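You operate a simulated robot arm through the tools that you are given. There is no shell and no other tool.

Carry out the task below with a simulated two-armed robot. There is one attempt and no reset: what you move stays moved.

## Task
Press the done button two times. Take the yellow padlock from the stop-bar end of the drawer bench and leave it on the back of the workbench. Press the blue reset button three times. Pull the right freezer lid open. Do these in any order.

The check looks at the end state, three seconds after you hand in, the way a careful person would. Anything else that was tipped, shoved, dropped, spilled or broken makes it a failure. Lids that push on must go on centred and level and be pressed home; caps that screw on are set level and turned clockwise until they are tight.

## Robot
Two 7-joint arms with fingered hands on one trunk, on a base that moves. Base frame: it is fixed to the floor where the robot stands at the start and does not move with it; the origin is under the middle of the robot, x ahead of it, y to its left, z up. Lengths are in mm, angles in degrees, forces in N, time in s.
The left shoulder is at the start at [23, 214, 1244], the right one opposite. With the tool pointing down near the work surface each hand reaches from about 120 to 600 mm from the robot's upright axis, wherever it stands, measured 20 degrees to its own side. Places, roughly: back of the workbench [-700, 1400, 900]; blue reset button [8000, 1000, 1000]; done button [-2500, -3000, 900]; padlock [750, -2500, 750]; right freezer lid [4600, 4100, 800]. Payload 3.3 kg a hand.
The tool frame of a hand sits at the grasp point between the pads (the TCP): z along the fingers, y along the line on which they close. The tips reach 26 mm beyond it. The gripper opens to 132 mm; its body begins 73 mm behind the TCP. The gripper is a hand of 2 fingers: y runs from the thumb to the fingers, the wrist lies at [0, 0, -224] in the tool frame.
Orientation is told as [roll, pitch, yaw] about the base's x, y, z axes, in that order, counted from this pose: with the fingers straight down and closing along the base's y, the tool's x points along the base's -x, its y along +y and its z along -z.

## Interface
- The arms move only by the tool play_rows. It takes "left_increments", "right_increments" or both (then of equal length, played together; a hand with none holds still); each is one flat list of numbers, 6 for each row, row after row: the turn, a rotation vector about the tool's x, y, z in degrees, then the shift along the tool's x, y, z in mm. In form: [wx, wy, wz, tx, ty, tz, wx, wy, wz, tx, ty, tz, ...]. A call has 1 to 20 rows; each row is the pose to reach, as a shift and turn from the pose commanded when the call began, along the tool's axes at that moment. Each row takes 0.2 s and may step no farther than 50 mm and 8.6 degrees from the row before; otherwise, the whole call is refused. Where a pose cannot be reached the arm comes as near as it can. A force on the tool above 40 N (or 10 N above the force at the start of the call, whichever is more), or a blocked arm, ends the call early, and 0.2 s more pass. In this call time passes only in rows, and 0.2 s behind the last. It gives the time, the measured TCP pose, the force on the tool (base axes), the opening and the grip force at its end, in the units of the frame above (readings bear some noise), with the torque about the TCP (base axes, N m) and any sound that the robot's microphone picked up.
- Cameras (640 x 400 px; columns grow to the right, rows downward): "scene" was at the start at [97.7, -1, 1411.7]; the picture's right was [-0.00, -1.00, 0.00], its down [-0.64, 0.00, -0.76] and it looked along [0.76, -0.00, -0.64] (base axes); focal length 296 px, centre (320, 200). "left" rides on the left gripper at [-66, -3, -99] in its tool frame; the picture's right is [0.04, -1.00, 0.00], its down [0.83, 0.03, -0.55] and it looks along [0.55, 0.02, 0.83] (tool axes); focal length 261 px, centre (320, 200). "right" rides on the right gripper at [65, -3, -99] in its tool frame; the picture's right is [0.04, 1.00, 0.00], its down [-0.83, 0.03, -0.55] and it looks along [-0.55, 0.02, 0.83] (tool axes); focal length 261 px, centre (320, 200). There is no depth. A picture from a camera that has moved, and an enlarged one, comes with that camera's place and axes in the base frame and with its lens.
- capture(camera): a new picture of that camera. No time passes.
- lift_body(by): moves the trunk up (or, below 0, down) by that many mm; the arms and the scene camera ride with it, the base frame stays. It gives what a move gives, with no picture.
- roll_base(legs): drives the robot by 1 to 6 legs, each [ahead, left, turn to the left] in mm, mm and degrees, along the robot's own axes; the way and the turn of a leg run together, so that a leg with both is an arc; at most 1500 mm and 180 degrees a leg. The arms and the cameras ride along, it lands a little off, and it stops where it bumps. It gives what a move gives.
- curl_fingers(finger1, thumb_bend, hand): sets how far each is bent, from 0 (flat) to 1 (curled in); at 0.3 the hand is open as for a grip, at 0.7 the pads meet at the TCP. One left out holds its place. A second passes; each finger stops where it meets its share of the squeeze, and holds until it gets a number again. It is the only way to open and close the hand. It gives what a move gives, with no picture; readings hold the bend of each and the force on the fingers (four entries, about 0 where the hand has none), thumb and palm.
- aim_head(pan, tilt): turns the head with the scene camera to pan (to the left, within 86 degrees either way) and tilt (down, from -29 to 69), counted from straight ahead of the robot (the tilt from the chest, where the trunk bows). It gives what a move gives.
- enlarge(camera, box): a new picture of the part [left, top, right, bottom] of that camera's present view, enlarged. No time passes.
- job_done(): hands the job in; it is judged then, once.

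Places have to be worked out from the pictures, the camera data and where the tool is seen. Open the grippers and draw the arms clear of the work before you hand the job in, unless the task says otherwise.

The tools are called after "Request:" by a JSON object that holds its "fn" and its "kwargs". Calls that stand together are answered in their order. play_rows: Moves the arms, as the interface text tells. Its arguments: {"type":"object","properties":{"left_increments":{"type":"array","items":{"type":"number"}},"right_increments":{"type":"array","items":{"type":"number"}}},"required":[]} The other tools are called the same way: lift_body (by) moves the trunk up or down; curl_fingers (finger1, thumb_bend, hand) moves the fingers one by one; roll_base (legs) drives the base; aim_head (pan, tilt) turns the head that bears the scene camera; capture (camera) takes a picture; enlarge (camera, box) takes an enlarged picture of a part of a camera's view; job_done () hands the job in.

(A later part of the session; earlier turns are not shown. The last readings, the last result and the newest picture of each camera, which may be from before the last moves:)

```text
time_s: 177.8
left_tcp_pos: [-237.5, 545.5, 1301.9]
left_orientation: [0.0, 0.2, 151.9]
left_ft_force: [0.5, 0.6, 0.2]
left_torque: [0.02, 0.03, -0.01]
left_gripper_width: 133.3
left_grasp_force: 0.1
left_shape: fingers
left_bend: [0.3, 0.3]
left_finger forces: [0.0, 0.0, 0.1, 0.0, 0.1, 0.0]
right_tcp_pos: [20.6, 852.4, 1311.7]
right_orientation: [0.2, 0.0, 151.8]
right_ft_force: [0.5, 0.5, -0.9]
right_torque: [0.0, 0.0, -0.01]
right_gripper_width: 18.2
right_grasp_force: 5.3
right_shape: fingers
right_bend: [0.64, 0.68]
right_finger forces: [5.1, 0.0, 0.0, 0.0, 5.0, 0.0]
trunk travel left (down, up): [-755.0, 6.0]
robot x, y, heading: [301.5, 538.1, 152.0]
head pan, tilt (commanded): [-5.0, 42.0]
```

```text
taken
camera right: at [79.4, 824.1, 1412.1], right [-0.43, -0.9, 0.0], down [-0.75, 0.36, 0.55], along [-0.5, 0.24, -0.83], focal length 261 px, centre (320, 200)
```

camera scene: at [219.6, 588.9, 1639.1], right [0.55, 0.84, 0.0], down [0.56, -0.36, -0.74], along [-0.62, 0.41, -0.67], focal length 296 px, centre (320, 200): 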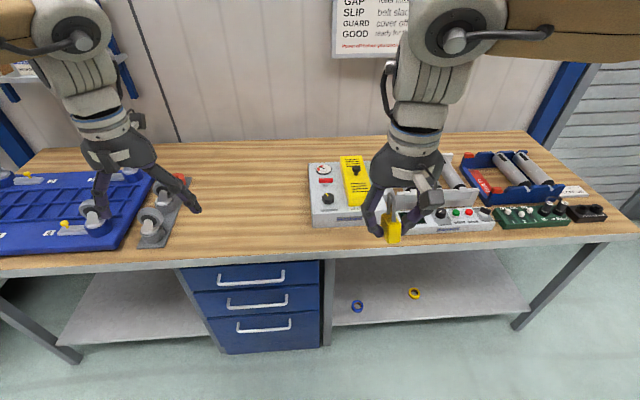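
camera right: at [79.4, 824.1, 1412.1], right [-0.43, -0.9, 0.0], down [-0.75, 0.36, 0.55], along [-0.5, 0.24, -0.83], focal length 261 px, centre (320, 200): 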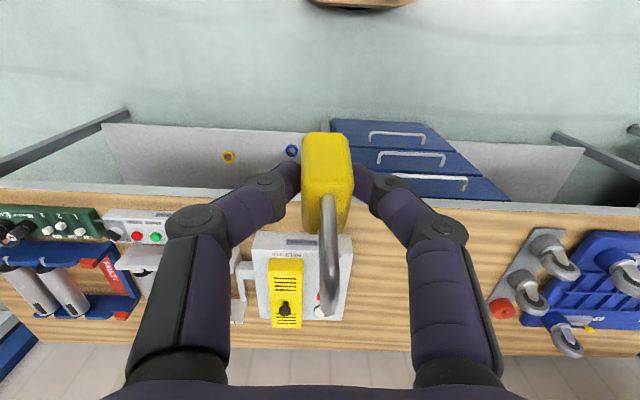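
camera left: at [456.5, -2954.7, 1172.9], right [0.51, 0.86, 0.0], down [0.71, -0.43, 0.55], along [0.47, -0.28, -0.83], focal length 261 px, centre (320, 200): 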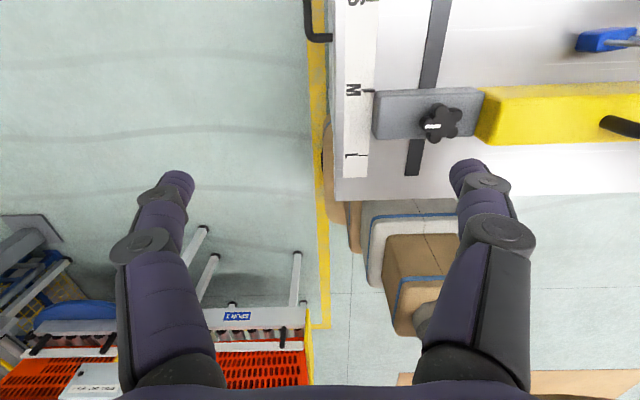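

The strip behind the devices is free; the best reachable spot is the clear wood just left of the tester at the back. First I fold the left arm back and up so it stays clear when the trunk is lowered later.

Request:
{"fn": "play_rows", "kwargs": {"left_increments": [0, 0, 0, 28.6, 0, -34.3, 0, 0, 0, 57.1, 0, -68.6, 0, 0, 0, 85.7, 0, -102.9, 0, 0, 0, 114.3, 0, -137.1, 0, 0, 0, 142.9, 0, -171.4, 0, 0, 0, 171.4, 0, -205.7, 0, 0, 0, 200, 0, -240]}}

Request:
{"fn": "roll_base", "kwargs": {"legs": [[0, 268, -0.6], [330, 0, 0]]}}

Request:
{"fn": "aim_head", "kwargs": {"pan": -10, "tilt": 50}}

Request:
{"fn": "capture", "kwargs": {"camera": "scene"}}

Request:
{"fn": "capture", "kwargs": {"camera": "right"}}

Request:
{"fn": "capture", "kwargs": {"camera": "left"}}

```text
time_s: 179.4
left_tcp_pos: [-64.9, 463.3, 1528.3]
left_orientation: [0.0, 0.0, 151.9]
left_ft_force: [-0.7, -0.7, -0.4]
left_torque: [0.02, -0.01, 0.02]
left_gripper_width: 132.9
left_grasp_force: 0.0
left_shape: fingers
left_bend: [0.3, 0.3]
left_finger forces: [0.2, 0.0, 0.0, 0.0, 0.1, 0.0]
left hand out of reach, approached as far as the arm can: row 7
right_tcp_pos: [21.8, 853.1, 1312.4]
right_orientation: [0.1, -0.1, 152.0]
right_ft_force: [-0.2, 0.0, -1.4]
right_torque: [0.02, -0.02, 0.0]
right_gripper_width: 18.6
right_grasp_force: 4.5
right_shape: fingers
right_bend: [0.64, 0.68]
right_finger forces: [5.0, 0.1, 0.0, 0.0, 5.1, 0.0]
trunk travel left (down, up): [-755.0, 6.0]
robot x, y, heading: [299.0, 539.0, 151.9]
head pan, tilt (commanded): [-5.0, 42.0]
```

```text
time_s: 183.2
left_tcp_pos: [-487.6, 388.9, 1528.3]
left_orientation: [0.0, 0.1, 151.2]
left_ft_force: [0.0, -0.6, 0.4]
left_torque: [0.0, -0.01, -0.02]
left_gripper_width: 133.4
left_grasp_force: 0.1
left_shape: fingers
left_bend: [0.3, 0.3]
left_finger forces: [0.0, 0.0, 0.0, 0.1, 0.1, 0.0]
right_tcp_pos: [-394.1, 776.4, 1312.5]
right_orientation: [0.0, 0.0, 151.2]
right_ft_force: [-0.3, 0.4, -1.1]
right_torque: [-0.02, -0.01, 0.01]
right_gripper_width: 18.1
right_grasp_force: 4.7
right_shape: fingers
right_bend: [0.64, 0.68]
right_finger forces: [5.0, 0.1, 0.0, 0.1, 4.9, 0.1]
trunk travel left (down, up): [-755.0, 6.0]
robot x, y, heading: [-117.6, 460.8, 151.3]
head pan, tilt (commanded): [-5.0, 42.0]
```

```text
time_s: 183.8
left_tcp_pos: [-488.0, 390.0, 1528.1]
left_orientation: [-0.1, 0.0, 151.2]
left_ft_force: [-0.2, 0.9, 0.6]
left_torque: [0.0, -0.02, 0.02]
left_gripper_width: 132.9
left_grasp_force: 0.1
left_shape: fingers
left_bend: [0.3, 0.3]
left_finger forces: [0.0, 0.1, 0.0, 0.1, 0.0, 0.1]
right_tcp_pos: [-393.7, 776.6, 1312.1]
right_orientation: [0.0, 0.1, 151.2]
right_ft_force: [0.1, 0.1, -1.4]
right_torque: [-0.01, 0.0, 0.01]
right_gripper_width: 18.4
right_grasp_force: 4.6
right_shape: fingers
right_bend: [0.64, 0.68]
right_finger forces: [4.9, 0.0, 0.0, 0.1, 5.1, 0.1]
trunk travel left (down, up): [-755.0, 6.0]
robot x, y, heading: [-118.1, 459.4, 151.4]
head pan, tilt (commanded): [-10.0, 50.0]
```

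```text
taken
camera scene: at [-190.2, 512.5, 1627.9], right [0.63, 0.78, 0.0], down [0.6, -0.48, -0.64], along [-0.5, 0.4, -0.77], focal length 296 px, centre (320, 200)
```

scene: 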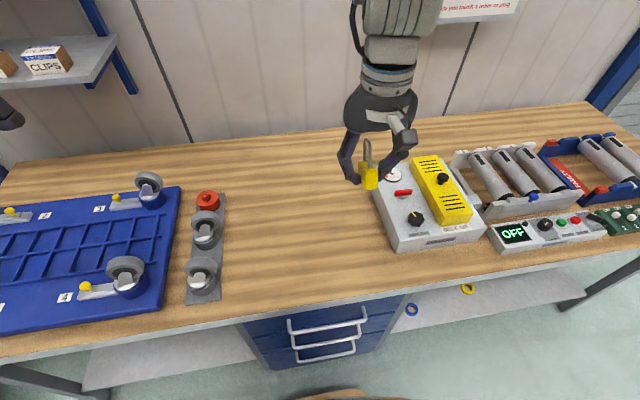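

```text
taken
camera right: at [-336.8, 747.7, 1412.0], right [-0.45, -0.89, 0.0], down [-0.75, 0.37, 0.55], along [-0.5, 0.25, -0.83], focal length 261 px, centre (320, 200)
```

right: 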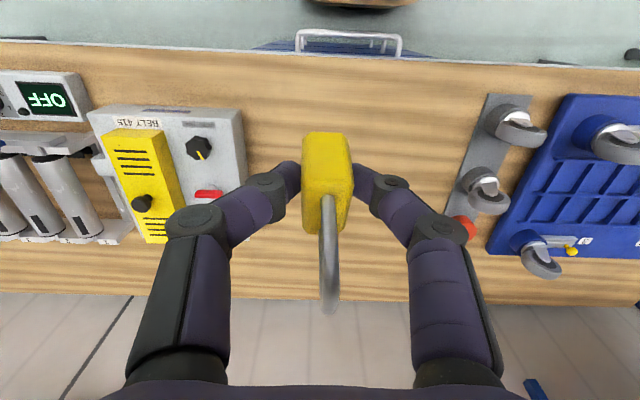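

```text
taken
camera left: at [-543.9, 422.1, 1627.2], right [0.52, 0.86, 0.0], down [0.71, -0.43, 0.55], along [0.47, -0.29, -0.83], focal length 261 px, centre (320, 200)
```

left: 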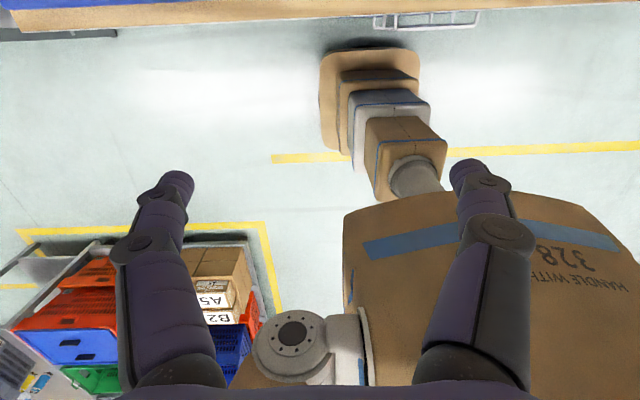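

Bench geometry from here: front edge b≈691, back edge b≈1410, tester's left side a≈640. I raise the right hand 100 mm, move 120 mm closer and lower the trunk 430 mm so the arm can stretch level over the bench.

Request:
{"fn": "play_rows", "kwargs": {"right_increments": [0, 0, 0, 0, 0, -40, 0, 0, 0, 0, 0, -80, 0, 0, 0, 0, 0, -110]}}

Request:
{"fn": "roll_base", "kwargs": {"legs": [[115, 0, 0]]}}

Request:
{"fn": "lift_body", "kwargs": {"by": -430}}

Request:
{"fn": "aim_head", "kwargs": {"pan": -15, "tilt": 45}}

Request:
{"fn": "capture", "kwargs": {"camera": "scene"}}

Request:
{"fn": "capture", "kwargs": {"camera": "right"}}

Request:
{"fn": "capture", "kwargs": {"camera": "left"}}

```text
time_s: 184.6
left_tcp_pos: [-487.7, 387.9, 1527.2]
left_orientation: [0.0, 0.0, 151.2]
left_ft_force: [-1.0, 0.1, 0.5]
left_torque: [0.0, 0.0, -0.02]
left_gripper_width: 133.2
left_grasp_force: 0.1
left_shape: fingers
left_bend: [0.3, 0.3]
left_finger forces: [0.1, 0.1, 0.1, 0.0, 0.0, 0.0]
right_tcp_pos: [-394.4, 776.0, 1422.7]
right_orientation: [0.0, 0.0, 151.2]
right_ft_force: [-0.5, -0.6, -1.2]
right_torque: [0.02, -0.02, 0.0]
right_gripper_width: 18.2
right_grasp_force: 5.7
right_shape: fingers
right_bend: [0.64, 0.68]
right_finger forces: [5.1, 0.0, 0.0, 0.0, 5.0, 0.0]
trunk travel left (down, up): [-755.0, 6.0]
robot x, y, heading: [-116.3, 460.1, 151.3]
head pan, tilt (commanded): [-10.0, 50.0]
```

```text
time_s: 185.9
left_tcp_pos: [-578.2, 438.1, 1526.1]
left_orientation: [0.0, 0.2, 151.2]
left_ft_force: [0.5, 0.0, -0.3]
left_torque: [0.0, -0.03, 0.01]
left_gripper_width: 133.1
left_grasp_force: 0.0
left_shape: fingers
left_bend: [0.3, 0.3]
left_finger forces: [0.0, 0.0, 0.1, 0.0, 0.0, 0.1]
right_tcp_pos: [-484.5, 827.0, 1421.2]
right_orientation: [0.1, 0.2, 151.1]
right_ft_force: [0.1, 0.2, -0.1]
right_torque: [-0.02, -0.02, 0.02]
right_gripper_width: 18.1
right_grasp_force: 4.9
right_shape: fingers
right_bend: [0.64, 0.68]
right_finger forces: [5.1, 0.0, 0.0, 0.1, 5.0, 0.1]
trunk travel left (down, up): [-755.0, 6.0]
robot x, y, heading: [-204.3, 506.3, 151.1]
head pan, tilt (commanded): [-10.0, 50.0]
stopped in leg 1: the robot was blocked; the commanded pose is now the measured one
```

```text
refused: -430 is not a number from -400 to 400
```

```text
time_s: 186.6
left_tcp_pos: [-575.0, 435.7, 1527.5]
left_orientation: [0.0, 0.0, 151.1]
left_ft_force: [0.3, 0.5, 0.6]
left_torque: [0.01, 0.01, 0.02]
left_gripper_width: 133.0
left_grasp_force: 0.0
left_shape: fingers
left_bend: [0.3, 0.3]
left_finger forces: [0.0, 0.0, 0.0, 0.0, 0.0, 0.0]
right_tcp_pos: [-480.2, 824.5, 1422.3]
right_orientation: [0.1, -0.1, 151.2]
right_ft_force: [-0.6, 0.3, -0.2]
right_torque: [0.0, 0.02, 0.02]
right_gripper_width: 18.2
right_grasp_force: 5.6
right_shape: fingers
right_bend: [0.64, 0.68]
right_finger forces: [5.1, 0.0, 0.0, 0.0, 4.9, 0.0]
trunk travel left (down, up): [-755.0, 6.0]
robot x, y, heading: [-204.7, 506.9, 151.3]
head pan, tilt (commanded): [-15.0, 45.0]
```

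```text
taken
camera scene: at [-275.0, 567.8, 1634.9], right [0.69, 0.72, 0.0], down [0.51, -0.49, -0.71], along [-0.51, 0.49, -0.71], focal length 296 px, centre (320, 200)
```

scene: 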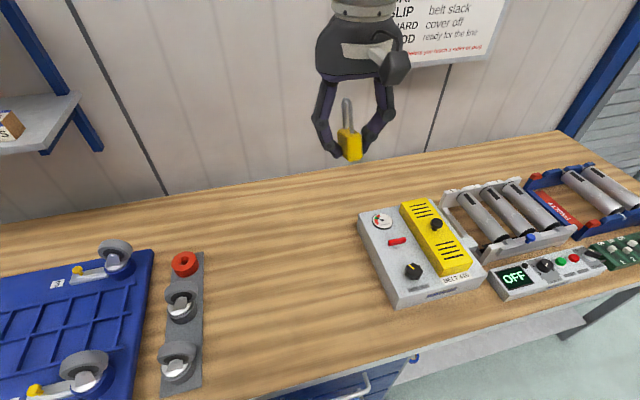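

```text
taken
camera right: at [-423.0, 795.2, 1522.5], right [-0.45, -0.89, 0.0], down [-0.74, 0.37, 0.55], along [-0.5, 0.25, -0.83], focal length 261 px, centre (320, 200)
```

right: 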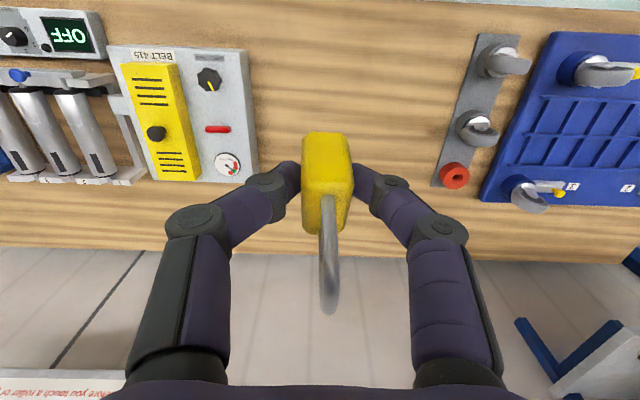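

```text
taken
camera left: at [-630.2, 469.3, 1627.5], right [0.52, 0.86, 0.0], down [0.71, -0.43, 0.55], along [0.47, -0.29, -0.83], focal length 261 px, centre (320, 200)
```

left: 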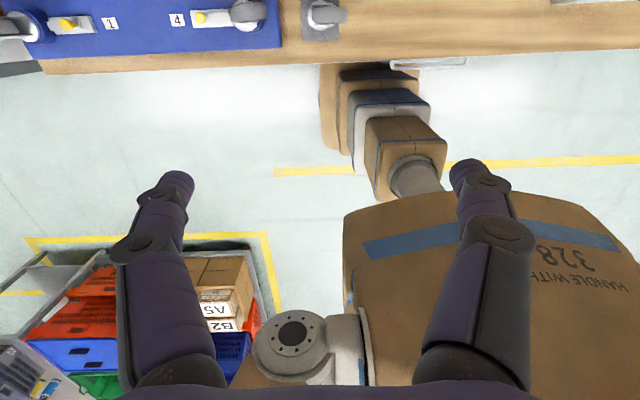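

The base touched the drawer unit and stopped; it is as close as it can be, so I back off 6 mm. Then I lower the trunk 400 mm.

Request:
{"fn": "roll_base", "kwargs": {"legs": [[-6, 0, 0]]}}

Request:
{"fn": "lift_body", "kwargs": {"by": -400}}

Request:
{"fn": "aim_head", "kwargs": {"pan": -15, "tilt": 35}}

Request:
{"fn": "capture", "kwargs": {"camera": "scene"}}

Request:
{"fn": "capture", "kwargs": {"camera": "right"}}

```text
time_s: 187.3
left_tcp_pos: [-571.9, 435.3, 1527.5]
left_orientation: [0.0, 0.2, 151.3]
left_ft_force: [-0.4, -0.3, -0.1]
left_torque: [-0.04, -0.05, 0.0]
left_gripper_width: 132.9
left_grasp_force: 0.0
left_shape: fingers
left_bend: [0.3, 0.3]
left_finger forces: [0.0, 0.1, 0.0, 0.1, 0.0, 0.0]
right_tcp_pos: [-477.7, 822.3, 1420.3]
right_orientation: [0.1, 0.1, 151.1]
right_ft_force: [-0.7, 0.5, -0.8]
right_torque: [0.01, -0.01, 0.01]
right_gripper_width: 18.1
right_grasp_force: 5.5
right_shape: fingers
right_bend: [0.64, 0.68]
right_finger forces: [5.0, 0.0, 0.1, 0.0, 5.0, 0.1]
trunk travel left (down, up): [-755.0, 6.0]
robot x, y, heading: [-201.9, 506.6, 151.4]
head pan, tilt (commanded): [-15.0, 45.0]
```

```text
time_s: 191.2
left_tcp_pos: [-587.1, 444.4, 1106.7]
left_orientation: [-0.1, 4.1, 151.3]
left_ft_force: [-0.6, 0.1, -0.3]
left_torque: [-0.02, -0.01, 0.0]
left_gripper_width: 133.0
left_grasp_force: 0.0
left_shape: fingers
left_bend: [0.3, 0.3]
left_finger forces: [0.0, 0.1, 0.1, 0.0, 0.0, 0.0]
right_tcp_pos: [-477.4, 822.4, 1021.9]
right_orientation: [0.1, 0.0, 151.2]
right_ft_force: [-0.4, -0.2, -0.9]
right_torque: [-0.01, 0.0, -0.03]
right_gripper_width: 18.4
right_grasp_force: 5.1
right_shape: fingers
right_bend: [0.64, 0.68]
right_finger forces: [5.1, 0.1, 0.1, 0.1, 5.0, 0.0]
trunk travel left (down, up): [-355.0, 406.0]
robot x, y, heading: [-200.8, 506.1, 150.9]
head pan, tilt (commanded): [-15.0, 45.0]
```

```text
time_s: 191.9
left_tcp_pos: [-586.4, 444.5, 1106.5]
left_orientation: [-0.2, 4.1, 151.2]
left_ft_force: [0.3, -0.8, -0.9]
left_torque: [0.0, 0.0, 0.02]
left_gripper_width: 133.2
left_grasp_force: 0.1
left_shape: fingers
left_bend: [0.3, 0.3]
left_finger forces: [0.0, 0.0, 0.0, 0.0, 0.0, 0.0]
right_tcp_pos: [-477.4, 822.5, 1021.9]
right_orientation: [0.0, 0.0, 151.1]
right_ft_force: [-0.3, 0.2, -1.4]
right_torque: [-0.01, -0.01, -0.02]
right_gripper_width: 18.2
right_grasp_force: 5.0
right_shape: fingers
right_bend: [0.64, 0.68]
right_finger forces: [5.1, 0.1, 0.0, 0.0, 4.9, 0.2]
trunk travel left (down, up): [-355.0, 406.0]
robot x, y, heading: [-200.4, 505.7, 151.2]
head pan, tilt (commanded): [-15.0, 35.0]
```

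```text
taken
camera scene: at [-296.7, 581.8, 1248.5], right [0.69, 0.72, 0.0], down [0.41, -0.4, -0.82], along [-0.59, 0.57, -0.57], focal length 296 px, centre (320, 200)
```

scene: 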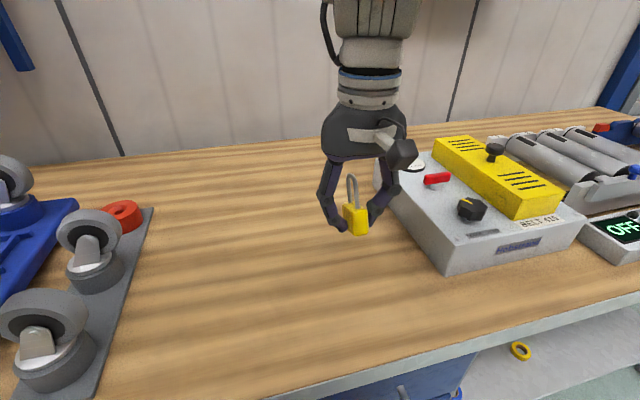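

```text
taken
camera right: at [-419.3, 793.3, 1122.1], right [-0.45, -0.89, 0.0], down [-0.75, 0.37, 0.55], along [-0.49, 0.25, -0.83], focal length 261 px, centre (320, 200)
```

right: 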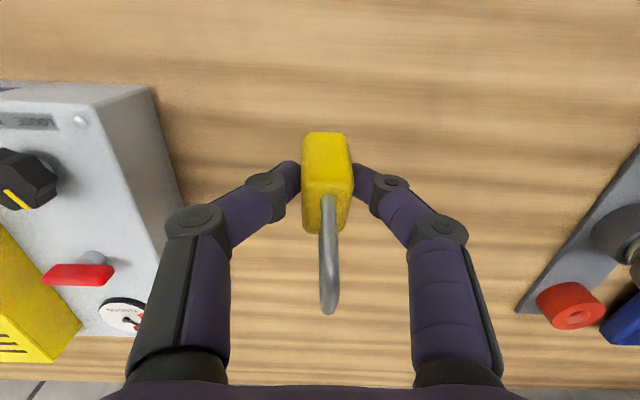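

The tester's left side is at a≈655 and bench height z≈860, confirmed from two views. I lower the trunk 50 mm more, then stretch the right arm forward with a 60° tilt toward the back, keeping about 90 mm above the wood.

Request:
{"fn": "lift_body", "kwargs": {"by": -50}}

Request:
{"fn": "play_rows", "kwargs": {"right_increments": [0, -6.67, 0, -40, -9.4, 1, 0, -13.33, 0, -80, -18.8, 2, 0, -20, 0, -120, -28.2, 3, 0, -26.67, 0, -160, -37.6, 4, 0, -33.33, 0, -200, -47, 5, 0, -40, 0, -240, -56.4, 6, 0, -46.67, 0, -280, -65.8, 7, 0, -53.33, 0, -320, -75.2, 8, 0, -60, 0, -360, -84.6, 9]}}

Request:
{"fn": "capture", "kwargs": {"camera": "scene"}}

Request:
{"fn": "capture", "kwargs": {"camera": "right"}}

```text
time_s: 192.8
left_tcp_pos: [-591.6, 447.3, 1046.6]
left_orientation: [0.0, 5.6, 151.1]
left_ft_force: [0.3, 0.0, 1.1]
left_torque: [0.0, 0.0, 0.0]
left_gripper_width: 133.2
left_grasp_force: 0.0
left_shape: fingers
left_bend: [0.3, 0.3]
left_finger forces: [0.0, 0.1, 0.0, 0.0, 0.1, 0.0]
right_tcp_pos: [-477.2, 821.4, 972.3]
right_orientation: [0.1, 0.1, 151.3]
right_ft_force: [0.5, 0.1, -1.6]
right_torque: [0.0, 0.01, -0.03]
right_gripper_width: 18.1
right_grasp_force: 5.1
right_shape: fingers
right_bend: [0.64, 0.68]
right_finger forces: [5.1, 0.0, 0.0, 0.1, 5.0, 0.1]
trunk travel left (down, up): [-305.0, 456.0]
robot x, y, heading: [-203.5, 504.4, 151.2]
head pan, tilt (commanded): [-15.0, 35.0]
```

```text
time_s: 194.8
left_tcp_pos: [-593.6, 447.6, 1046.3]
left_orientation: [-0.1, 5.5, 151.2]
left_ft_force: [0.1, -0.4, -0.2]
left_torque: [-0.02, 0.04, 0.01]
left_gripper_width: 133.1
left_grasp_force: 0.0
left_shape: fingers
left_bend: [0.3, 0.3]
left_finger forces: [0.0, 0.1, 0.1, 0.0, 0.0, 0.0]
right_tcp_pos: [-751.6, 1071.1, 963.4]
right_orientation: [0.1, -60.0, 151.0]
right_ft_force: [0.6, 0.4, -0.7]
right_torque: [-0.02, 0.0, 0.01]
right_gripper_width: 18.3
right_grasp_force: 5.0
right_shape: fingers
right_bend: [0.64, 0.68]
right_finger forces: [5.0, 0.0, 0.0, 0.1, 4.8, 0.0]
trunk travel left (down, up): [-305.0, 456.0]
robot x, y, heading: [-202.0, 510.4, 151.4]
head pan, tilt (commanded): [-15.0, 35.0]
```

```text
taken
camera scene: at [-305.5, 586.8, 1197.8], right [0.69, 0.72, 0.0], down [0.41, -0.4, -0.82], along [-0.59, 0.57, -0.57], focal length 296 px, centre (320, 200)
```

scene: 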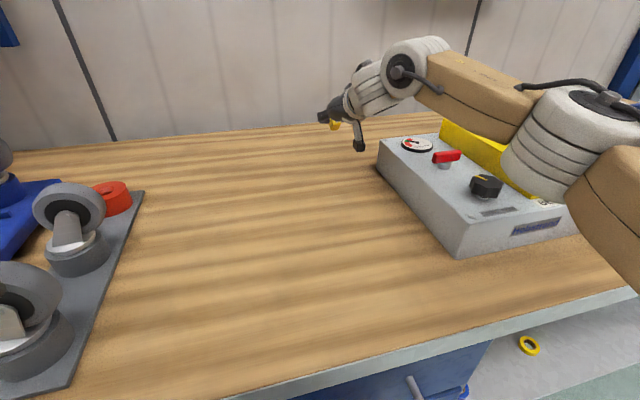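

```text
taken
camera right: at [-647.4, 1015.3, 956.7], right [-0.47, -0.88, -0.03], down [0.04, -0.06, 1.0], along [-0.88, 0.46, 0.06], focal length 261 px, centre (320, 200)
```

right: 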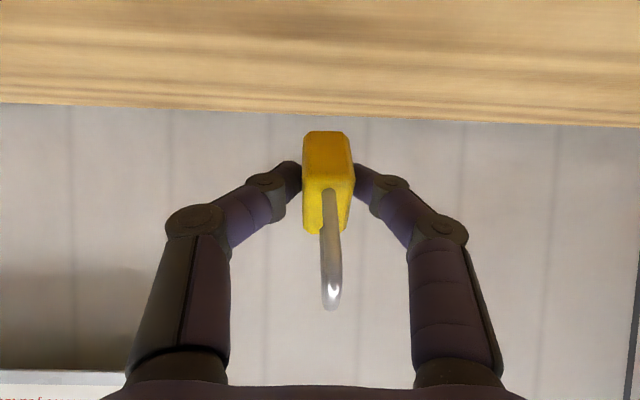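

The hand is at about a=578, b=1173, 100 mm above the bench, well clear of the tester. I descend 60 mm with a slight forward shift, then check.

Request:
{"fn": "play_rows", "kwargs": {"right_increments": [0, 0, 0, 20, 0, 16, 0, 0, 0, 36, 0, 29, 0, 0, 0, 46, 0, 35.5, 0, 0, 0, 48.5, 0, 36.5]}}

Request:
{"fn": "enlarge", "kwargs": {"camera": "scene", "box": [280, 40, 480, 180]}}

Request:
{"fn": "capture", "kwargs": {"camera": "right"}}

```text
time_s: 195.8
left_tcp_pos: [-592.2, 447.9, 1047.6]
left_orientation: [-0.1, 5.6, 151.2]
left_ft_force: [1.0, 0.2, -0.8]
left_torque: [-0.03, -0.02, 0.0]
left_gripper_width: 133.0
left_grasp_force: 0.0
left_shape: fingers
left_bend: [0.3, 0.3]
left_finger forces: [0.1, 0.0, 0.0, 0.0, 0.0, 0.0]
right_tcp_pos: [-756.9, 1072.9, 902.2]
right_orientation: [0.0, -59.9, 151.1]
right_ft_force: [0.7, 0.1, -0.3]
right_torque: [0.02, 0.02, 0.02]
right_gripper_width: 18.3
right_grasp_force: 4.2
right_shape: fingers
right_bend: [0.64, 0.68]
right_finger forces: [4.9, 0.0, 0.1, 0.1, 4.9, 0.0]
trunk travel left (down, up): [-305.0, 456.0]
robot x, y, heading: [-199.5, 508.9, 151.3]
head pan, tilt (commanded): [-15.0, 35.0]
```

```text
2.86 times, centred on (380, 110) of scene
camera zoom: at [-305.2, 586.6, 1197.9], right [0.69, 0.72, 0.0], down [0.41, -0.4, -0.82], along [-0.59, 0.57, -0.57], focal length 846 px, centre (149, 457)
```

zoom: 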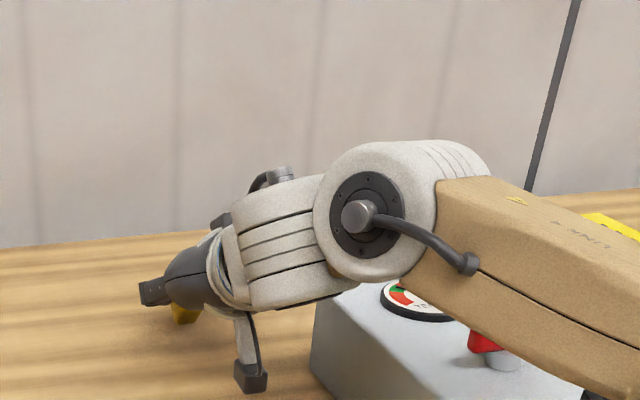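

```text
taken
camera right: at [-652.8, 1018.2, 895.5], right [-0.46, -0.88, -0.04], down [0.04, -0.06, 1.0], along [-0.88, 0.46, 0.06], focal length 261 px, centre (320, 200)
```

right: 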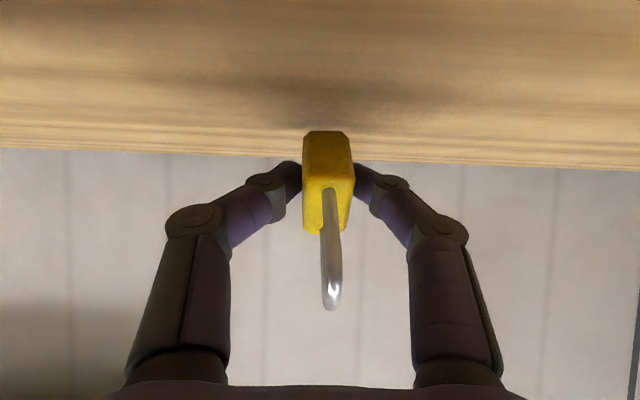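

The padlock is a few mm above the wood and the arm clears the tester. I lower in small steps until it bears lightly on the bench.

Request:
{"fn": "play_rows", "kwargs": {"right_increments": [0, 0, 0, 2.6, 0, 1.5, 0, 0, 0, 5.2, 0, 3, 0, 0, 0, 6.9, 0, 4, 0, 0, 0, 8.2, 0, 4.75]}}

Request:
{"fn": "capture", "kwargs": {"camera": "right"}}

Request:
{"fn": "enlarge", "kwargs": {"camera": "scene", "box": [300, 80, 400, 180]}}

```text
time_s: 196.8
left_tcp_pos: [-593.2, 446.9, 1046.4]
left_orientation: [0.0, 5.6, 151.2]
left_ft_force: [0.7, 0.8, -0.5]
left_torque: [-0.03, 0.0, -0.01]
left_gripper_width: 133.4
left_grasp_force: 0.1
left_shape: fingers
left_bend: [0.3, 0.3]
left_finger forces: [0.0, 0.1, 0.0, 0.0, 0.0, 0.0]
right_tcp_pos: [-756.8, 1072.6, 893.8]
right_orientation: [0.2, -60.0, 151.0]
right_ft_force: [-1.2, 1.3, 0.5]
right_torque: [0.01, 0.01, 0.0]
right_gripper_width: 18.4
right_grasp_force: 4.6
right_shape: fingers
right_bend: [0.64, 0.68]
right_finger forces: [4.8, 0.1, 0.0, 0.0, 5.1, 0.0]
trunk travel left (down, up): [-305.0, 456.0]
robot x, y, heading: [-203.2, 503.8, 151.4]
head pan, tilt (commanded): [-15.0, 35.0]
```

```text
taken
camera right: at [-653.7, 1018.3, 887.9], right [-0.46, -0.88, -0.03], down [0.04, -0.06, 1.0], along [-0.88, 0.46, 0.06], focal length 261 px, centre (320, 200)
```

right: 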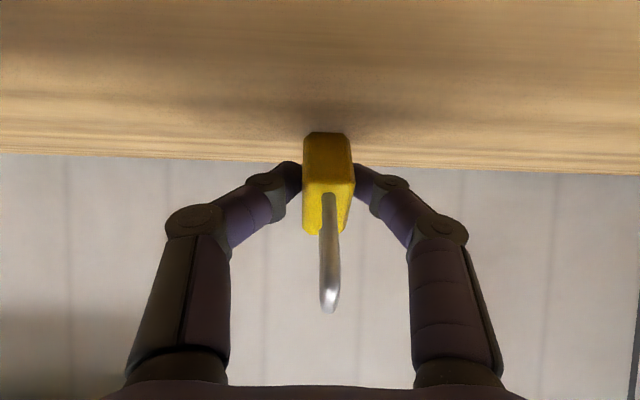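

```text
4.00 times, centred on (350, 130) of scene
camera zoom: at [-305.0, 586.4, 1197.9], right [0.69, 0.72, 0.0], down [0.41, -0.4, -0.82], along [-0.59, 0.57, -0.57], focal length 1184 px, centre (200, 480)
```

zoom: 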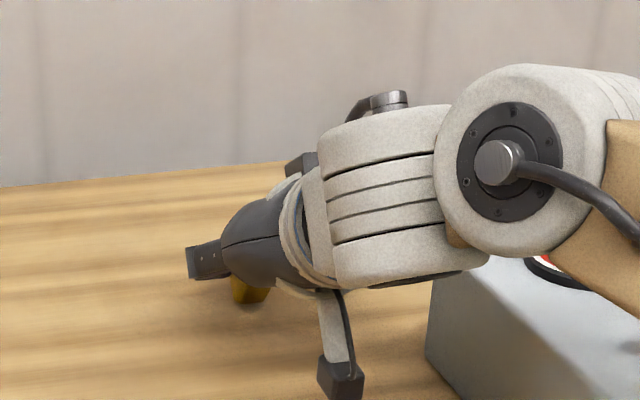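

Contact seems just beginning (force changed by ~1.5 N). I lower another few mm to seat it flat.

Request:
{"fn": "play_rows", "kwargs": {"right_increments": [0, 0, 0, 1.3, 0, 0.75, 0, 0, 0, 2.6, 0, 1.5, 0, 0, 0, 3.9, 0, 2.25]}}

Request:
{"fn": "enlarge", "kwargs": {"camera": "right", "box": [240, 100, 400, 200]}}

```text
time_s: 197.6
left_tcp_pos: [-593.8, 446.9, 1047.5]
left_orientation: [-0.1, 5.6, 151.3]
left_ft_force: [0.4, -0.7, -1.0]
left_torque: [0.0, 0.01, 0.01]
left_gripper_width: 133.3
left_grasp_force: 0.1
left_shape: fingers
left_bend: [0.3, 0.3]
left_finger forces: [0.0, 0.0, 0.0, 0.1, 0.0, 0.0]
right_tcp_pos: [-758.0, 1074.3, 889.3]
right_orientation: [0.2, -60.0, 151.0]
right_ft_force: [-0.3, 0.7, 2.5]
right_torque: [0.0, 0.05, 0.01]
right_gripper_width: 18.2
right_grasp_force: 5.2
right_shape: fingers
right_bend: [0.64, 0.68]
right_finger forces: [5.2, 0.1, 0.0, 0.0, 5.0, 0.0]
trunk travel left (down, up): [-305.0, 456.0]
robot x, y, heading: [-201.8, 504.9, 151.4]
head pan, tilt (commanded): [-15.0, 35.0]
```

```text
4.00 times, centred on (320, 150) of right
camera zoom: at [-654.0, 1018.9, 883.0], right [-0.46, -0.88, -0.03], down [0.04, -0.06, 1.0], along [-0.88, 0.46, 0.06], focal length 1043 px, centre (320, 400)
```

zoom: 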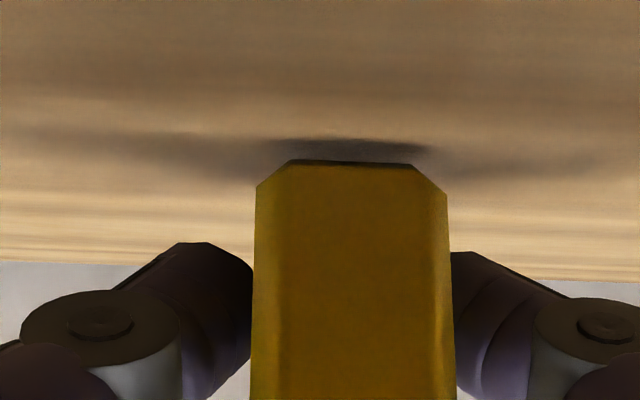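

Near edge is bearing with about 3.5 N. I press a few mm more so the padlock swivels flat in the grip.

Request:
{"fn": "play_rows", "kwargs": {"right_increments": [0, 0, 0, 1.3, 0, 0.75, 0, 0, 0, 2.6, 0, 1.5, 0, 0, 0, 3.5, 0, 2]}}

Request:
{"fn": "enlarge", "kwargs": {"camera": "right", "box": [240, 100, 400, 330]}}

```text
time_s: 198.4
left_tcp_pos: [-592.4, 447.1, 1047.5]
left_orientation: [-0.1, 5.5, 151.2]
left_ft_force: [0.2, 0.1, 0.1]
left_torque: [0.01, -0.02, -0.02]
left_gripper_width: 133.2
left_grasp_force: 0.1
left_shape: fingers
left_bend: [0.3, 0.3]
left_finger forces: [0.0, 0.0, 0.0, 0.0, 0.0, 0.0]
right_tcp_pos: [-758.0, 1072.9, 885.0]
right_orientation: [0.1, -60.0, 151.2]
right_ft_force: [-0.7, 0.4, 0.4]
right_torque: [0.0, 0.01, -0.01]
right_gripper_width: 18.2
right_grasp_force: 5.0
right_shape: fingers
right_bend: [0.64, 0.68]
right_finger forces: [5.0, 0.0, 0.0, 0.1, 5.3, 0.0]
trunk travel left (down, up): [-305.0, 456.0]
robot x, y, heading: [-199.4, 505.5, 151.3]
head pan, tilt (commanded): [-15.0, 35.0]
```

```text
1.74 times, centred on (320, 215) of right
camera zoom: at [-653.9, 1018.6, 878.6], right [-0.46, -0.89, -0.04], down [0.04, -0.06, 1.0], along [-0.89, 0.46, 0.06], focal length 453 px, centre (320, 174)
```

zoom: 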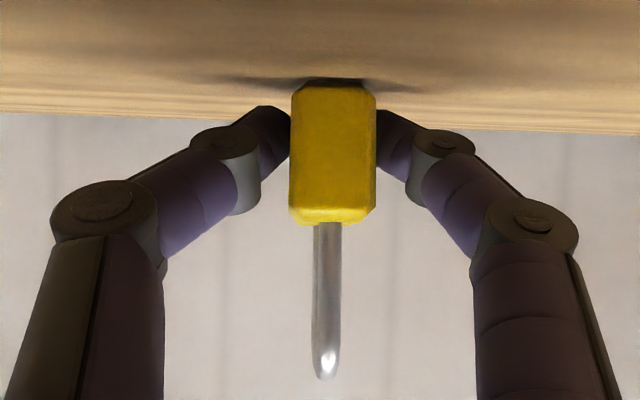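

The padlock has swivelled upright and rests on the wood. I open the fingers gradually to release it.

Request:
{"fn": "curl_fingers", "kwargs": {"hand": "right", "finger1": 0.6, "thumb_bend": 0.62}}

Request:
{"fn": "enlarge", "kwargs": {"camera": "right", "box": [240, 100, 400, 330]}}

```text
time_s: 199.4
left_tcp_pos: [-592.8, 446.6, 1046.1]
left_orientation: [-0.2, 5.6, 151.2]
left_ft_force: [0.0, 0.0, 0.3]
left_torque: [0.0, 0.02, 0.0]
left_gripper_width: 133.1
left_grasp_force: 0.0
left_shape: fingers
left_bend: [0.3, 0.3]
left_finger forces: [0.0, 0.0, 0.0, 0.1, 0.0, 0.1]
right_tcp_pos: [-757.4, 1073.1, 885.2]
right_orientation: [0.0, -59.9, 151.1]
right_ft_force: [0.0, 1.3, 0.2]
right_torque: [0.02, 0.02, -0.02]
right_gripper_width: 29.2
right_grasp_force: 0.0
right_shape: fingers
right_bend: [0.6, 0.62]
right_finger forces: [0.0, 0.1, 0.0, 0.0, 0.1, 0.0]
trunk travel left (down, up): [-305.0, 456.0]
robot x, y, heading: [-201.8, 509.8, 151.3]
head pan, tilt (commanded): [-15.0, 35.0]
```

```text
1.74 times, centred on (320, 215) of right
camera zoom: at [-653.9, 1018.7, 878.7], right [-0.46, -0.89, -0.03], down [0.04, -0.06, 1.0], along [-0.88, 0.46, 0.06], focal length 453 px, centre (320, 174)
```

zoom: 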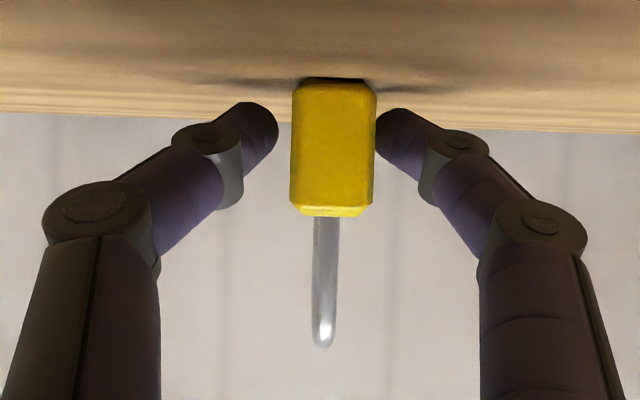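

Released: the padlock stands upright by itself at about a=577, b=1183. Standing sideways to the bench would put the right shoulder ~190 mm nearer, letting me move it fully to the back, so I open wider and withdraw the hand along its axis.

Request:
{"fn": "curl_fingers", "kwargs": {"hand": "right", "finger1": 0.48, "thumb_bend": 0.48}}

Request:
{"fn": "play_rows", "kwargs": {"right_increments": [0, 0, 0, 0, 0, -15, 0, 0, 0, 0, 0, -40, 0, 0, 0, 0, 0, -80, 0, 0, 0, 0, 0, -120]}}

Request:
{"fn": "capture", "kwargs": {"camera": "right"}}

Request:
{"fn": "capture", "kwargs": {"camera": "scene"}}

```text
time_s: 200.4
left_tcp_pos: [-592.3, 448.1, 1046.7]
left_orientation: [0.0, 5.5, 151.2]
left_ft_force: [0.9, 0.4, 0.0]
left_torque: [0.03, -0.02, 0.0]
left_gripper_width: 133.1
left_grasp_force: 0.1
left_shape: fingers
left_bend: [0.3, 0.3]
left_finger forces: [0.0, 0.0, 0.0, 0.0, 0.1, 0.0]
right_tcp_pos: [-757.7, 1072.2, 884.6]
right_orientation: [0.1, -59.9, 151.1]
right_ft_force: [0.5, -0.2, 0.2]
right_torque: [0.01, 0.01, -0.03]
right_gripper_width: 72.5
right_grasp_force: 0.0
right_shape: fingers
right_bend: [0.48, 0.48]
right_finger forces: [0.0, 0.0, 0.0, 0.0, 0.1, 0.0]
trunk travel left (down, up): [-305.0, 456.0]
robot x, y, heading: [-200.8, 507.0, 151.2]
head pan, tilt (commanded): [-15.0, 35.0]
```

```text
time_s: 201.4
left_tcp_pos: [-592.9, 446.2, 1046.9]
left_orientation: [-0.1, 5.6, 151.2]
left_ft_force: [-0.3, 0.1, 0.3]
left_torque: [0.01, 0.0, 0.0]
left_gripper_width: 133.1
left_grasp_force: 0.0
left_shape: fingers
left_bend: [0.3, 0.3]
left_finger forces: [0.0, 0.1, 0.0, 0.0, 0.0, 0.1]
right_tcp_pos: [-668.7, 1024.6, 945.5]
right_orientation: [0.1, -60.1, 151.0]
right_ft_force: [0.5, 1.8, -0.6]
right_torque: [0.02, 0.04, -0.01]
right_gripper_width: 72.7
right_grasp_force: 0.0
right_shape: fingers
right_bend: [0.48, 0.48]
right_finger forces: [0.0, 0.0, 0.0, 0.1, 0.0, 0.0]
trunk travel left (down, up): [-305.0, 456.0]
robot x, y, heading: [-203.8, 505.7, 151.0]
head pan, tilt (commanded): [-15.0, 35.0]
```

```text
taken
camera right: at [-565.2, 969.0, 939.3], right [-0.47, -0.88, -0.03], down [0.04, -0.06, 1.0], along [-0.88, 0.46, 0.06], focal length 261 px, centre (320, 200)
```

right: 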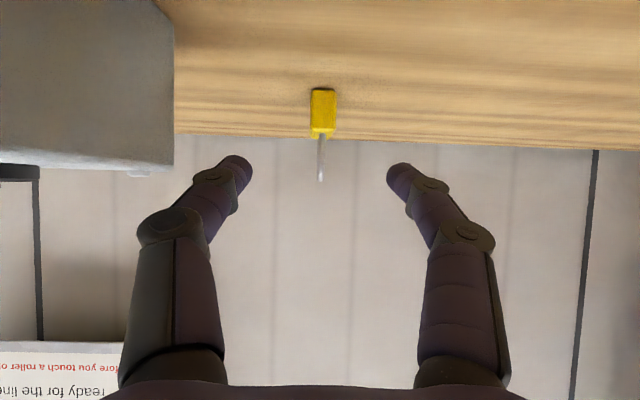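

```text
taken
camera scene: at [-304.9, 586.2, 1198.0], right [0.69, 0.72, 0.0], down [0.41, -0.4, -0.82], along [-0.59, 0.57, -0.57], focal length 296 px, centre (320, 200)
```

scene: 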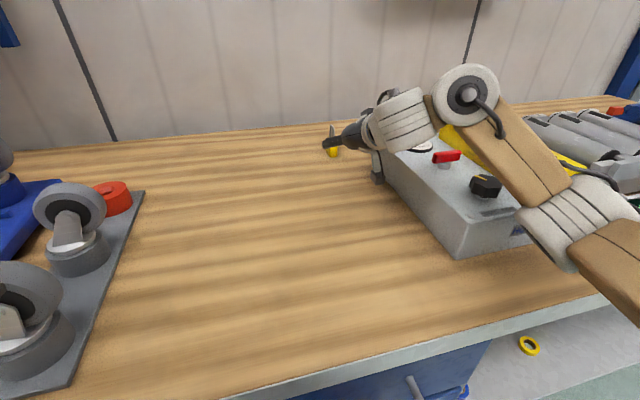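

The elbow swings low near the tester as the arm folds, so before folding further I raise the trunk straight up 250 mm to lift the whole arm clear.

Request:
{"fn": "lift_body", "kwargs": {"by": 250}}

Request:
{"fn": "aim_head", "kwargs": {"pan": -20, "tilt": 45}}

Request:
{"fn": "capture", "kwargs": {"camera": "scene"}}

```text
time_s: 204.0
left_tcp_pos: [-592.2, 447.9, 1297.2]
left_orientation: [-0.1, 5.6, 151.2]
left_ft_force: [0.3, -0.8, -0.1]
left_torque: [-0.03, 0.01, 0.01]
left_gripper_width: 132.8
left_grasp_force: 0.1
left_shape: fingers
left_bend: [0.3, 0.3]
left_finger forces: [0.1, 0.1, 0.0, 0.0, 0.0, 0.0]
right_tcp_pos: [-667.6, 1023.5, 1193.0]
right_orientation: [0.2, -60.0, 151.1]
right_ft_force: [0.1, 0.5, 0.4]
right_torque: [0.0, 0.0, 0.03]
right_gripper_width: 72.8
right_grasp_force: 0.1
right_shape: fingers
right_bend: [0.48, 0.48]
right_finger forces: [0.0, 0.1, 0.0, 0.0, 0.1, 0.0]
trunk travel left (down, up): [-555.0, 206.0]
robot x, y, heading: [-198.3, 504.2, 151.0]
head pan, tilt (commanded): [-15.0, 35.0]
```

```text
time_s: 204.7
left_tcp_pos: [-592.7, 448.1, 1296.3]
left_orientation: [-0.1, 5.6, 151.2]
left_ft_force: [-0.8, -0.3, 0.0]
left_torque: [0.0, 0.01, -0.04]
left_gripper_width: 133.0
left_grasp_force: 0.0
left_shape: fingers
left_bend: [0.3, 0.3]
left_finger forces: [0.1, 0.0, 0.0, 0.1, 0.0, 0.0]
right_tcp_pos: [-667.0, 1022.5, 1193.2]
right_orientation: [0.1, -59.9, 151.0]
right_ft_force: [-0.4, -0.1, 0.9]
right_torque: [-0.03, -0.02, 0.04]
right_gripper_width: 73.0
right_grasp_force: 0.0
right_shape: fingers
right_bend: [0.48, 0.48]
right_finger forces: [0.0, 0.1, 0.0, 0.1, 0.1, 0.0]
trunk travel left (down, up): [-555.0, 206.0]
robot x, y, heading: [-203.7, 504.6, 150.8]
head pan, tilt (commanded): [-20.0, 45.0]
```

```text
taken
camera scene: at [-269.2, 572.4, 1434.7], right [0.75, 0.66, 0.0], down [0.47, -0.53, -0.71], along [-0.47, 0.53, -0.71], focal length 296 px, centre (320, 200)
```

scene: 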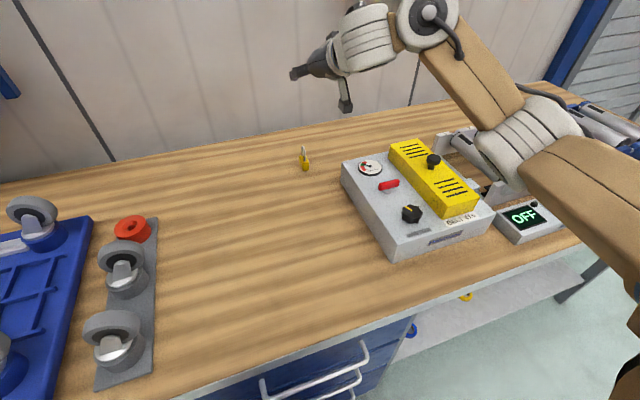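

The padlock stands safely at the back-left of the tester (b≈1187). To move it deeper, I'll stand side-on to the bench; first I fold the right arm back to the carrying pose.

Request:
{"fn": "play_rows", "kwargs": {"right_increments": [0, 6.67, 0, 19.7, 9.4, -22.3, 0, 13.33, 0, 39.3, 18.9, -44.5, 0, 20, 0, 59, 28.3, -66.8, 0, 26.67, 0, 78.6, 37.8, -89.1, 0, 33.33, 0, 98.3, 47.2, -111.3, 0, 40, 0, 117.9, 56.7, -133.6, 0, 46.67, 0, 137.6, 66.1, -155.9, 0, 53.33, 0, 157.2, 75.6, -178.1, 0, 60, 0, 176.9, 85, -200.4]}}

Request:
{"fn": "capture", "kwargs": {"camera": "scene"}}

```text
time_s: 206.7
left_tcp_pos: [-592.6, 447.9, 1296.6]
left_orientation: [-0.1, 5.6, 151.2]
left_ft_force: [-0.2, -0.3, 0.3]
left_torque: [-0.02, -0.01, 0.03]
left_gripper_width: 133.2
left_grasp_force: 0.1
left_shape: fingers
left_bend: [0.3, 0.3]
left_finger forces: [0.0, 0.0, 0.0, 0.0, 0.0, 0.0]
right_tcp_pos: [-477.8, 821.3, 1141.1]
right_orientation: [0.0, 0.1, 151.0]
right_ft_force: [-0.1, 1.0, 0.1]
right_torque: [-0.01, -0.03, -0.01]
right_gripper_width: 73.2
right_grasp_force: 0.1
right_shape: fingers
right_bend: [0.48, 0.48]
right_finger forces: [0.1, 0.0, 0.1, 0.0, 0.1, 0.0]
trunk travel left (down, up): [-555.0, 206.0]
robot x, y, heading: [-201.5, 506.3, 151.1]
head pan, tilt (commanded): [-20.0, 45.0]
```

```text
taken
camera scene: at [-269.2, 572.1, 1434.7], right [0.75, 0.66, 0.0], down [0.47, -0.53, -0.71], along [-0.47, 0.53, -0.71], focal length 296 px, centre (320, 200)
```

scene: 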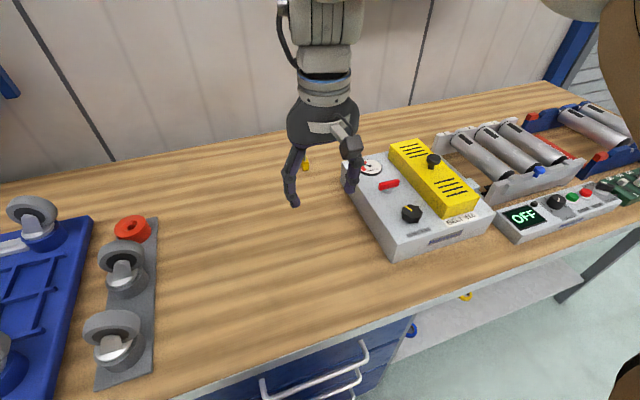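

Everything on the bench is undisturbed. I raise the trunk, back off 95 mm, turn left 90° so my right side faces the bench, and shift along it.

Request:
{"fn": "lift_body", "kwargs": {"by": 150}}

Request:
{"fn": "roll_base", "kwargs": {"legs": [[-95, 0, 0], [0, 0, 90.3], [-403, 0, 0], [0, -75, 0]]}}

Request:
{"fn": "aim_head", "kwargs": {"pan": -80, "tilt": 40}}

Request:
{"fn": "capture", "kwargs": {"camera": "scene"}}

```text
time_s: 208.5
left_tcp_pos: [-593.2, 446.9, 1447.3]
left_orientation: [-0.1, 5.5, 151.2]
left_ft_force: [-0.4, -0.1, -0.2]
left_torque: [-0.01, 0.01, -0.01]
left_gripper_width: 133.0
left_grasp_force: 0.0
left_shape: fingers
left_bend: [0.3, 0.3]
left_finger forces: [0.1, 0.0, 0.0, 0.1, 0.0, 0.0]
right_tcp_pos: [-478.4, 823.5, 1292.3]
right_orientation: [0.0, 0.0, 151.1]
right_ft_force: [-0.2, 0.6, -0.1]
right_torque: [0.02, 0.02, 0.01]
right_gripper_width: 73.2
right_grasp_force: 0.1
right_shape: fingers
right_bend: [0.48, 0.48]
right_finger forces: [0.1, 0.0, 0.0, 0.1, 0.0, 0.0]
trunk travel left (down, up): [-705.0, 56.0]
robot x, y, heading: [-200.2, 504.5, 151.3]
head pan, tilt (commanded): [-20.0, 45.0]
```

```text
time_s: 216.2
left_tcp_pos: [69.5, 469.2, 1448.0]
left_orientation: [0.0, 5.6, -117.5]
left_ft_force: [-0.4, -0.2, 0.3]
left_torque: [-0.01, 0.0, 0.0]
left_gripper_width: 133.1
left_grasp_force: 0.1
left_shape: fingers
left_bend: [0.3, 0.3]
left_finger forces: [0.0, 0.1, 0.0, 0.0, 0.1, 0.1]
right_tcp_pos: [-308.1, 575.5, 1292.3]
right_orientation: [0.1, 0.0, -117.7]
right_ft_force: [0.2, -0.4, -0.7]
right_torque: [-0.01, -0.01, 0.0]
right_gripper_width: 73.0
right_grasp_force: 0.0
right_shape: fingers
right_bend: [0.48, 0.48]
right_finger forces: [0.0, 0.0, 0.0, 0.0, 0.1, 0.1]
trunk travel left (down, up): [-705.0, 56.0]
robot x, y, heading: [5.3, 857.6, -117.7]
head pan, tilt (commanded): [-20.0, 45.0]
```

```text
time_s: 217.5
left_tcp_pos: [69.0, 467.0, 1446.5]
left_orientation: [-0.1, 5.6, -117.7]
left_ft_force: [-0.1, 0.6, -0.2]
left_torque: [0.01, 0.0, -0.05]
left_gripper_width: 133.1
left_grasp_force: 0.1
left_shape: fingers
left_bend: [0.3, 0.3]
left_finger forces: [0.0, 0.0, 0.0, 0.0, 0.0, 0.0]
right_tcp_pos: [-307.0, 573.7, 1292.2]
right_orientation: [0.1, 0.0, -117.7]
right_ft_force: [0.6, -0.4, -0.5]
right_torque: [-0.01, -0.02, -0.01]
right_gripper_width: 73.0
right_grasp_force: 0.1
right_shape: fingers
right_bend: [0.48, 0.48]
right_finger forces: [0.0, 0.0, 0.0, 0.0, 0.0, 0.1]
trunk travel left (down, up): [-705.0, 56.0]
robot x, y, heading: [2.6, 856.0, -117.6]
head pan, tilt (commanded): [-80.0, 40.0]
```

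```text
taken
camera scene: at [-84.7, 872.6, 1592.0], right [0.3, 0.95, 0.0], down [0.61, -0.19, -0.77], along [-0.73, 0.23, -0.64], focal length 296 px, centre (320, 200)
```

scene: 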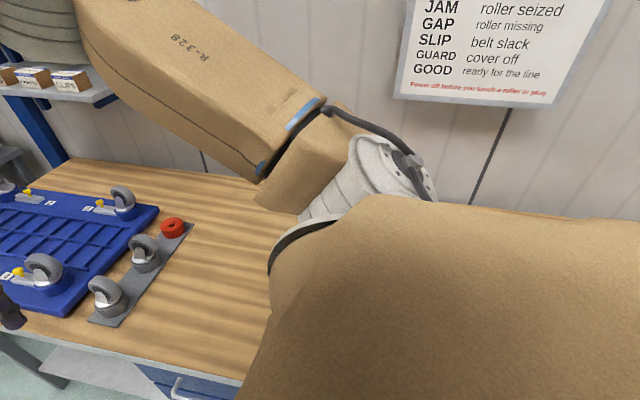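

I'm now side-on at a≈753, b≈408. With the trunk still high, I swing the right hand round to point at the wall (yaw -91°, 35° tilt), well above everything on the bench.

Request:
{"fn": "play_rows", "kwargs": {"right_increments": [2.14, -2.09, 6.78, 17.7, -38.2, 0, 4.27, -4.18, 13.55, 35.4, -76.3, 0, 6.41, -6.28, 20.33, 53.1, -114.5, 0, 8.54, -8.37, 27.1, 70.8, -152.6, 0, 10.68, -10.46, 33.88, 88.5, -190.8, 0, 12.82, -12.55, 40.65, 106.2, -228.9, 0, 14.95, -14.65, 47.43, 123.8, -267.1, 0, 17.09, -16.74, 54.2, 141.5, -305.2, 0, 19.22, -18.83, 60.98, 159.2, -343.4, 0, 21.36, -20.92, 67.75, 176.9, -381.5, 0, 23.5, -23.02, 74.53, 194.6, -419.7, 0, 25.63, -25.11, 81.3, 212.3, -457.8, 0, 27.77, -27.2, 88.08, 230, -496, 0]}}

Request:
{"fn": "capture", "kwargs": {"camera": "right"}}

Request:
{"fn": "aim_head", "kwargs": {"pan": -86, "tilt": 30}}

Request:
{"fn": "capture", "kwargs": {"camera": "scene"}}

```text
time_s: 220.3
left_tcp_pos: [68.1, 467.2, 1447.4]
left_orientation: [-0.1, 5.6, -117.6]
left_ft_force: [0.8, -0.1, -0.4]
left_torque: [-0.01, 0.0, 0.01]
left_gripper_width: 133.1
left_grasp_force: 0.0
left_shape: fingers
left_bend: [0.3, 0.3]
left_finger forces: [0.1, 0.1, 0.1, 0.1, 0.0, 0.0]
right_tcp_pos: [-498.5, 867.3, 1343.2]
right_orientation: [-0.1, -35.0, 151.1]
right_ft_force: [-0.8, 0.9, 0.0]
right_torque: [-0.02, 0.02, -0.01]
right_gripper_width: 72.9
right_grasp_force: 0.0
right_shape: fingers
right_bend: [0.48, 0.48]
right_finger forces: [0.0, 0.1, 0.0, 0.0, 0.1, 0.1]
right hand out of reach, approached as far as the arm can: row 9, 10, 11, 12, 13
trunk travel left (down, up): [-705.0, 56.0]
robot x, y, heading: [-0.1, 855.4, -117.8]
head pan, tilt (commanded): [-80.0, 40.0]
```

```text
taken
camera right: at [-402.3, 816.8, 1387.6], right [-0.46, -0.89, -0.02], down [-0.34, 0.15, 0.93], along [-0.82, 0.43, -0.37], focal length 261 px, centre (320, 200)
```

right: 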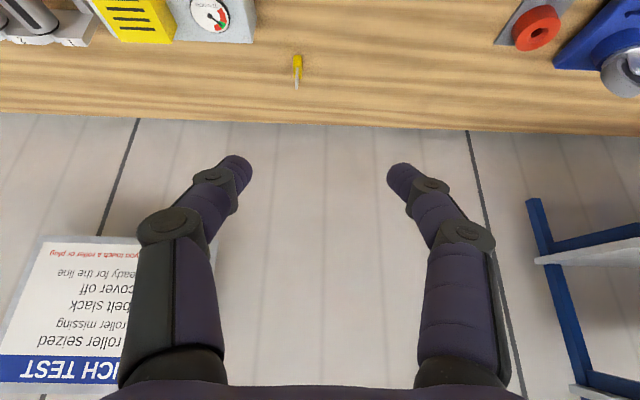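

```text
time_s: 221.1
left_tcp_pos: [69.2, 466.7, 1446.3]
left_orientation: [-0.2, 5.6, -117.6]
left_ft_force: [0.1, 0.4, 0.3]
left_torque: [0.02, -0.01, 0.03]
left_gripper_width: 133.1
left_grasp_force: 0.1
left_shape: fingers
left_bend: [0.3, 0.3]
left_finger forces: [0.0, 0.0, 0.0, 0.0, 0.0, 0.0]
right_tcp_pos: [-499.4, 867.4, 1342.9]
right_orientation: [-0.1, -34.8, 151.2]
right_ft_force: [-0.6, -0.6, 1.1]
right_torque: [0.0, 0.0, 0.03]
right_gripper_width: 73.0
right_grasp_force: 0.2
right_shape: fingers
right_bend: [0.48, 0.48]
right_finger forces: [0.0, 0.0, 0.1, 0.1, 0.1, 0.0]
trunk travel left (down, up): [-705.0, 56.0]
robot x, y, heading: [2.7, 857.6, -117.9]
head pan, tilt (commanded): [-85.9, 30.0]
```

```text
taken
camera scene: at [-87.0, 883.4, 1607.3], right [0.4, 0.92, 0.0], down [0.46, -0.2, -0.87], along [-0.79, 0.35, -0.5], focal length 296 px, centre (320, 200)
```

scene: 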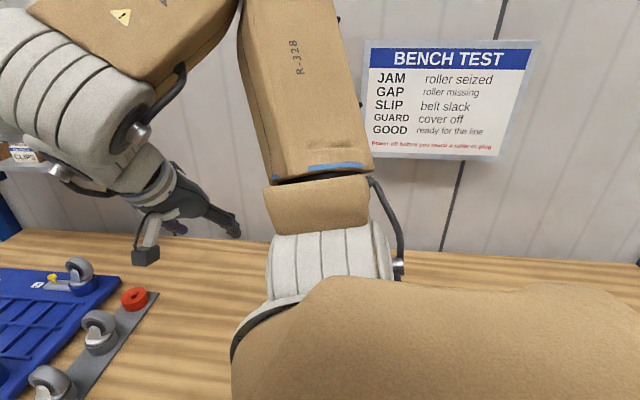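

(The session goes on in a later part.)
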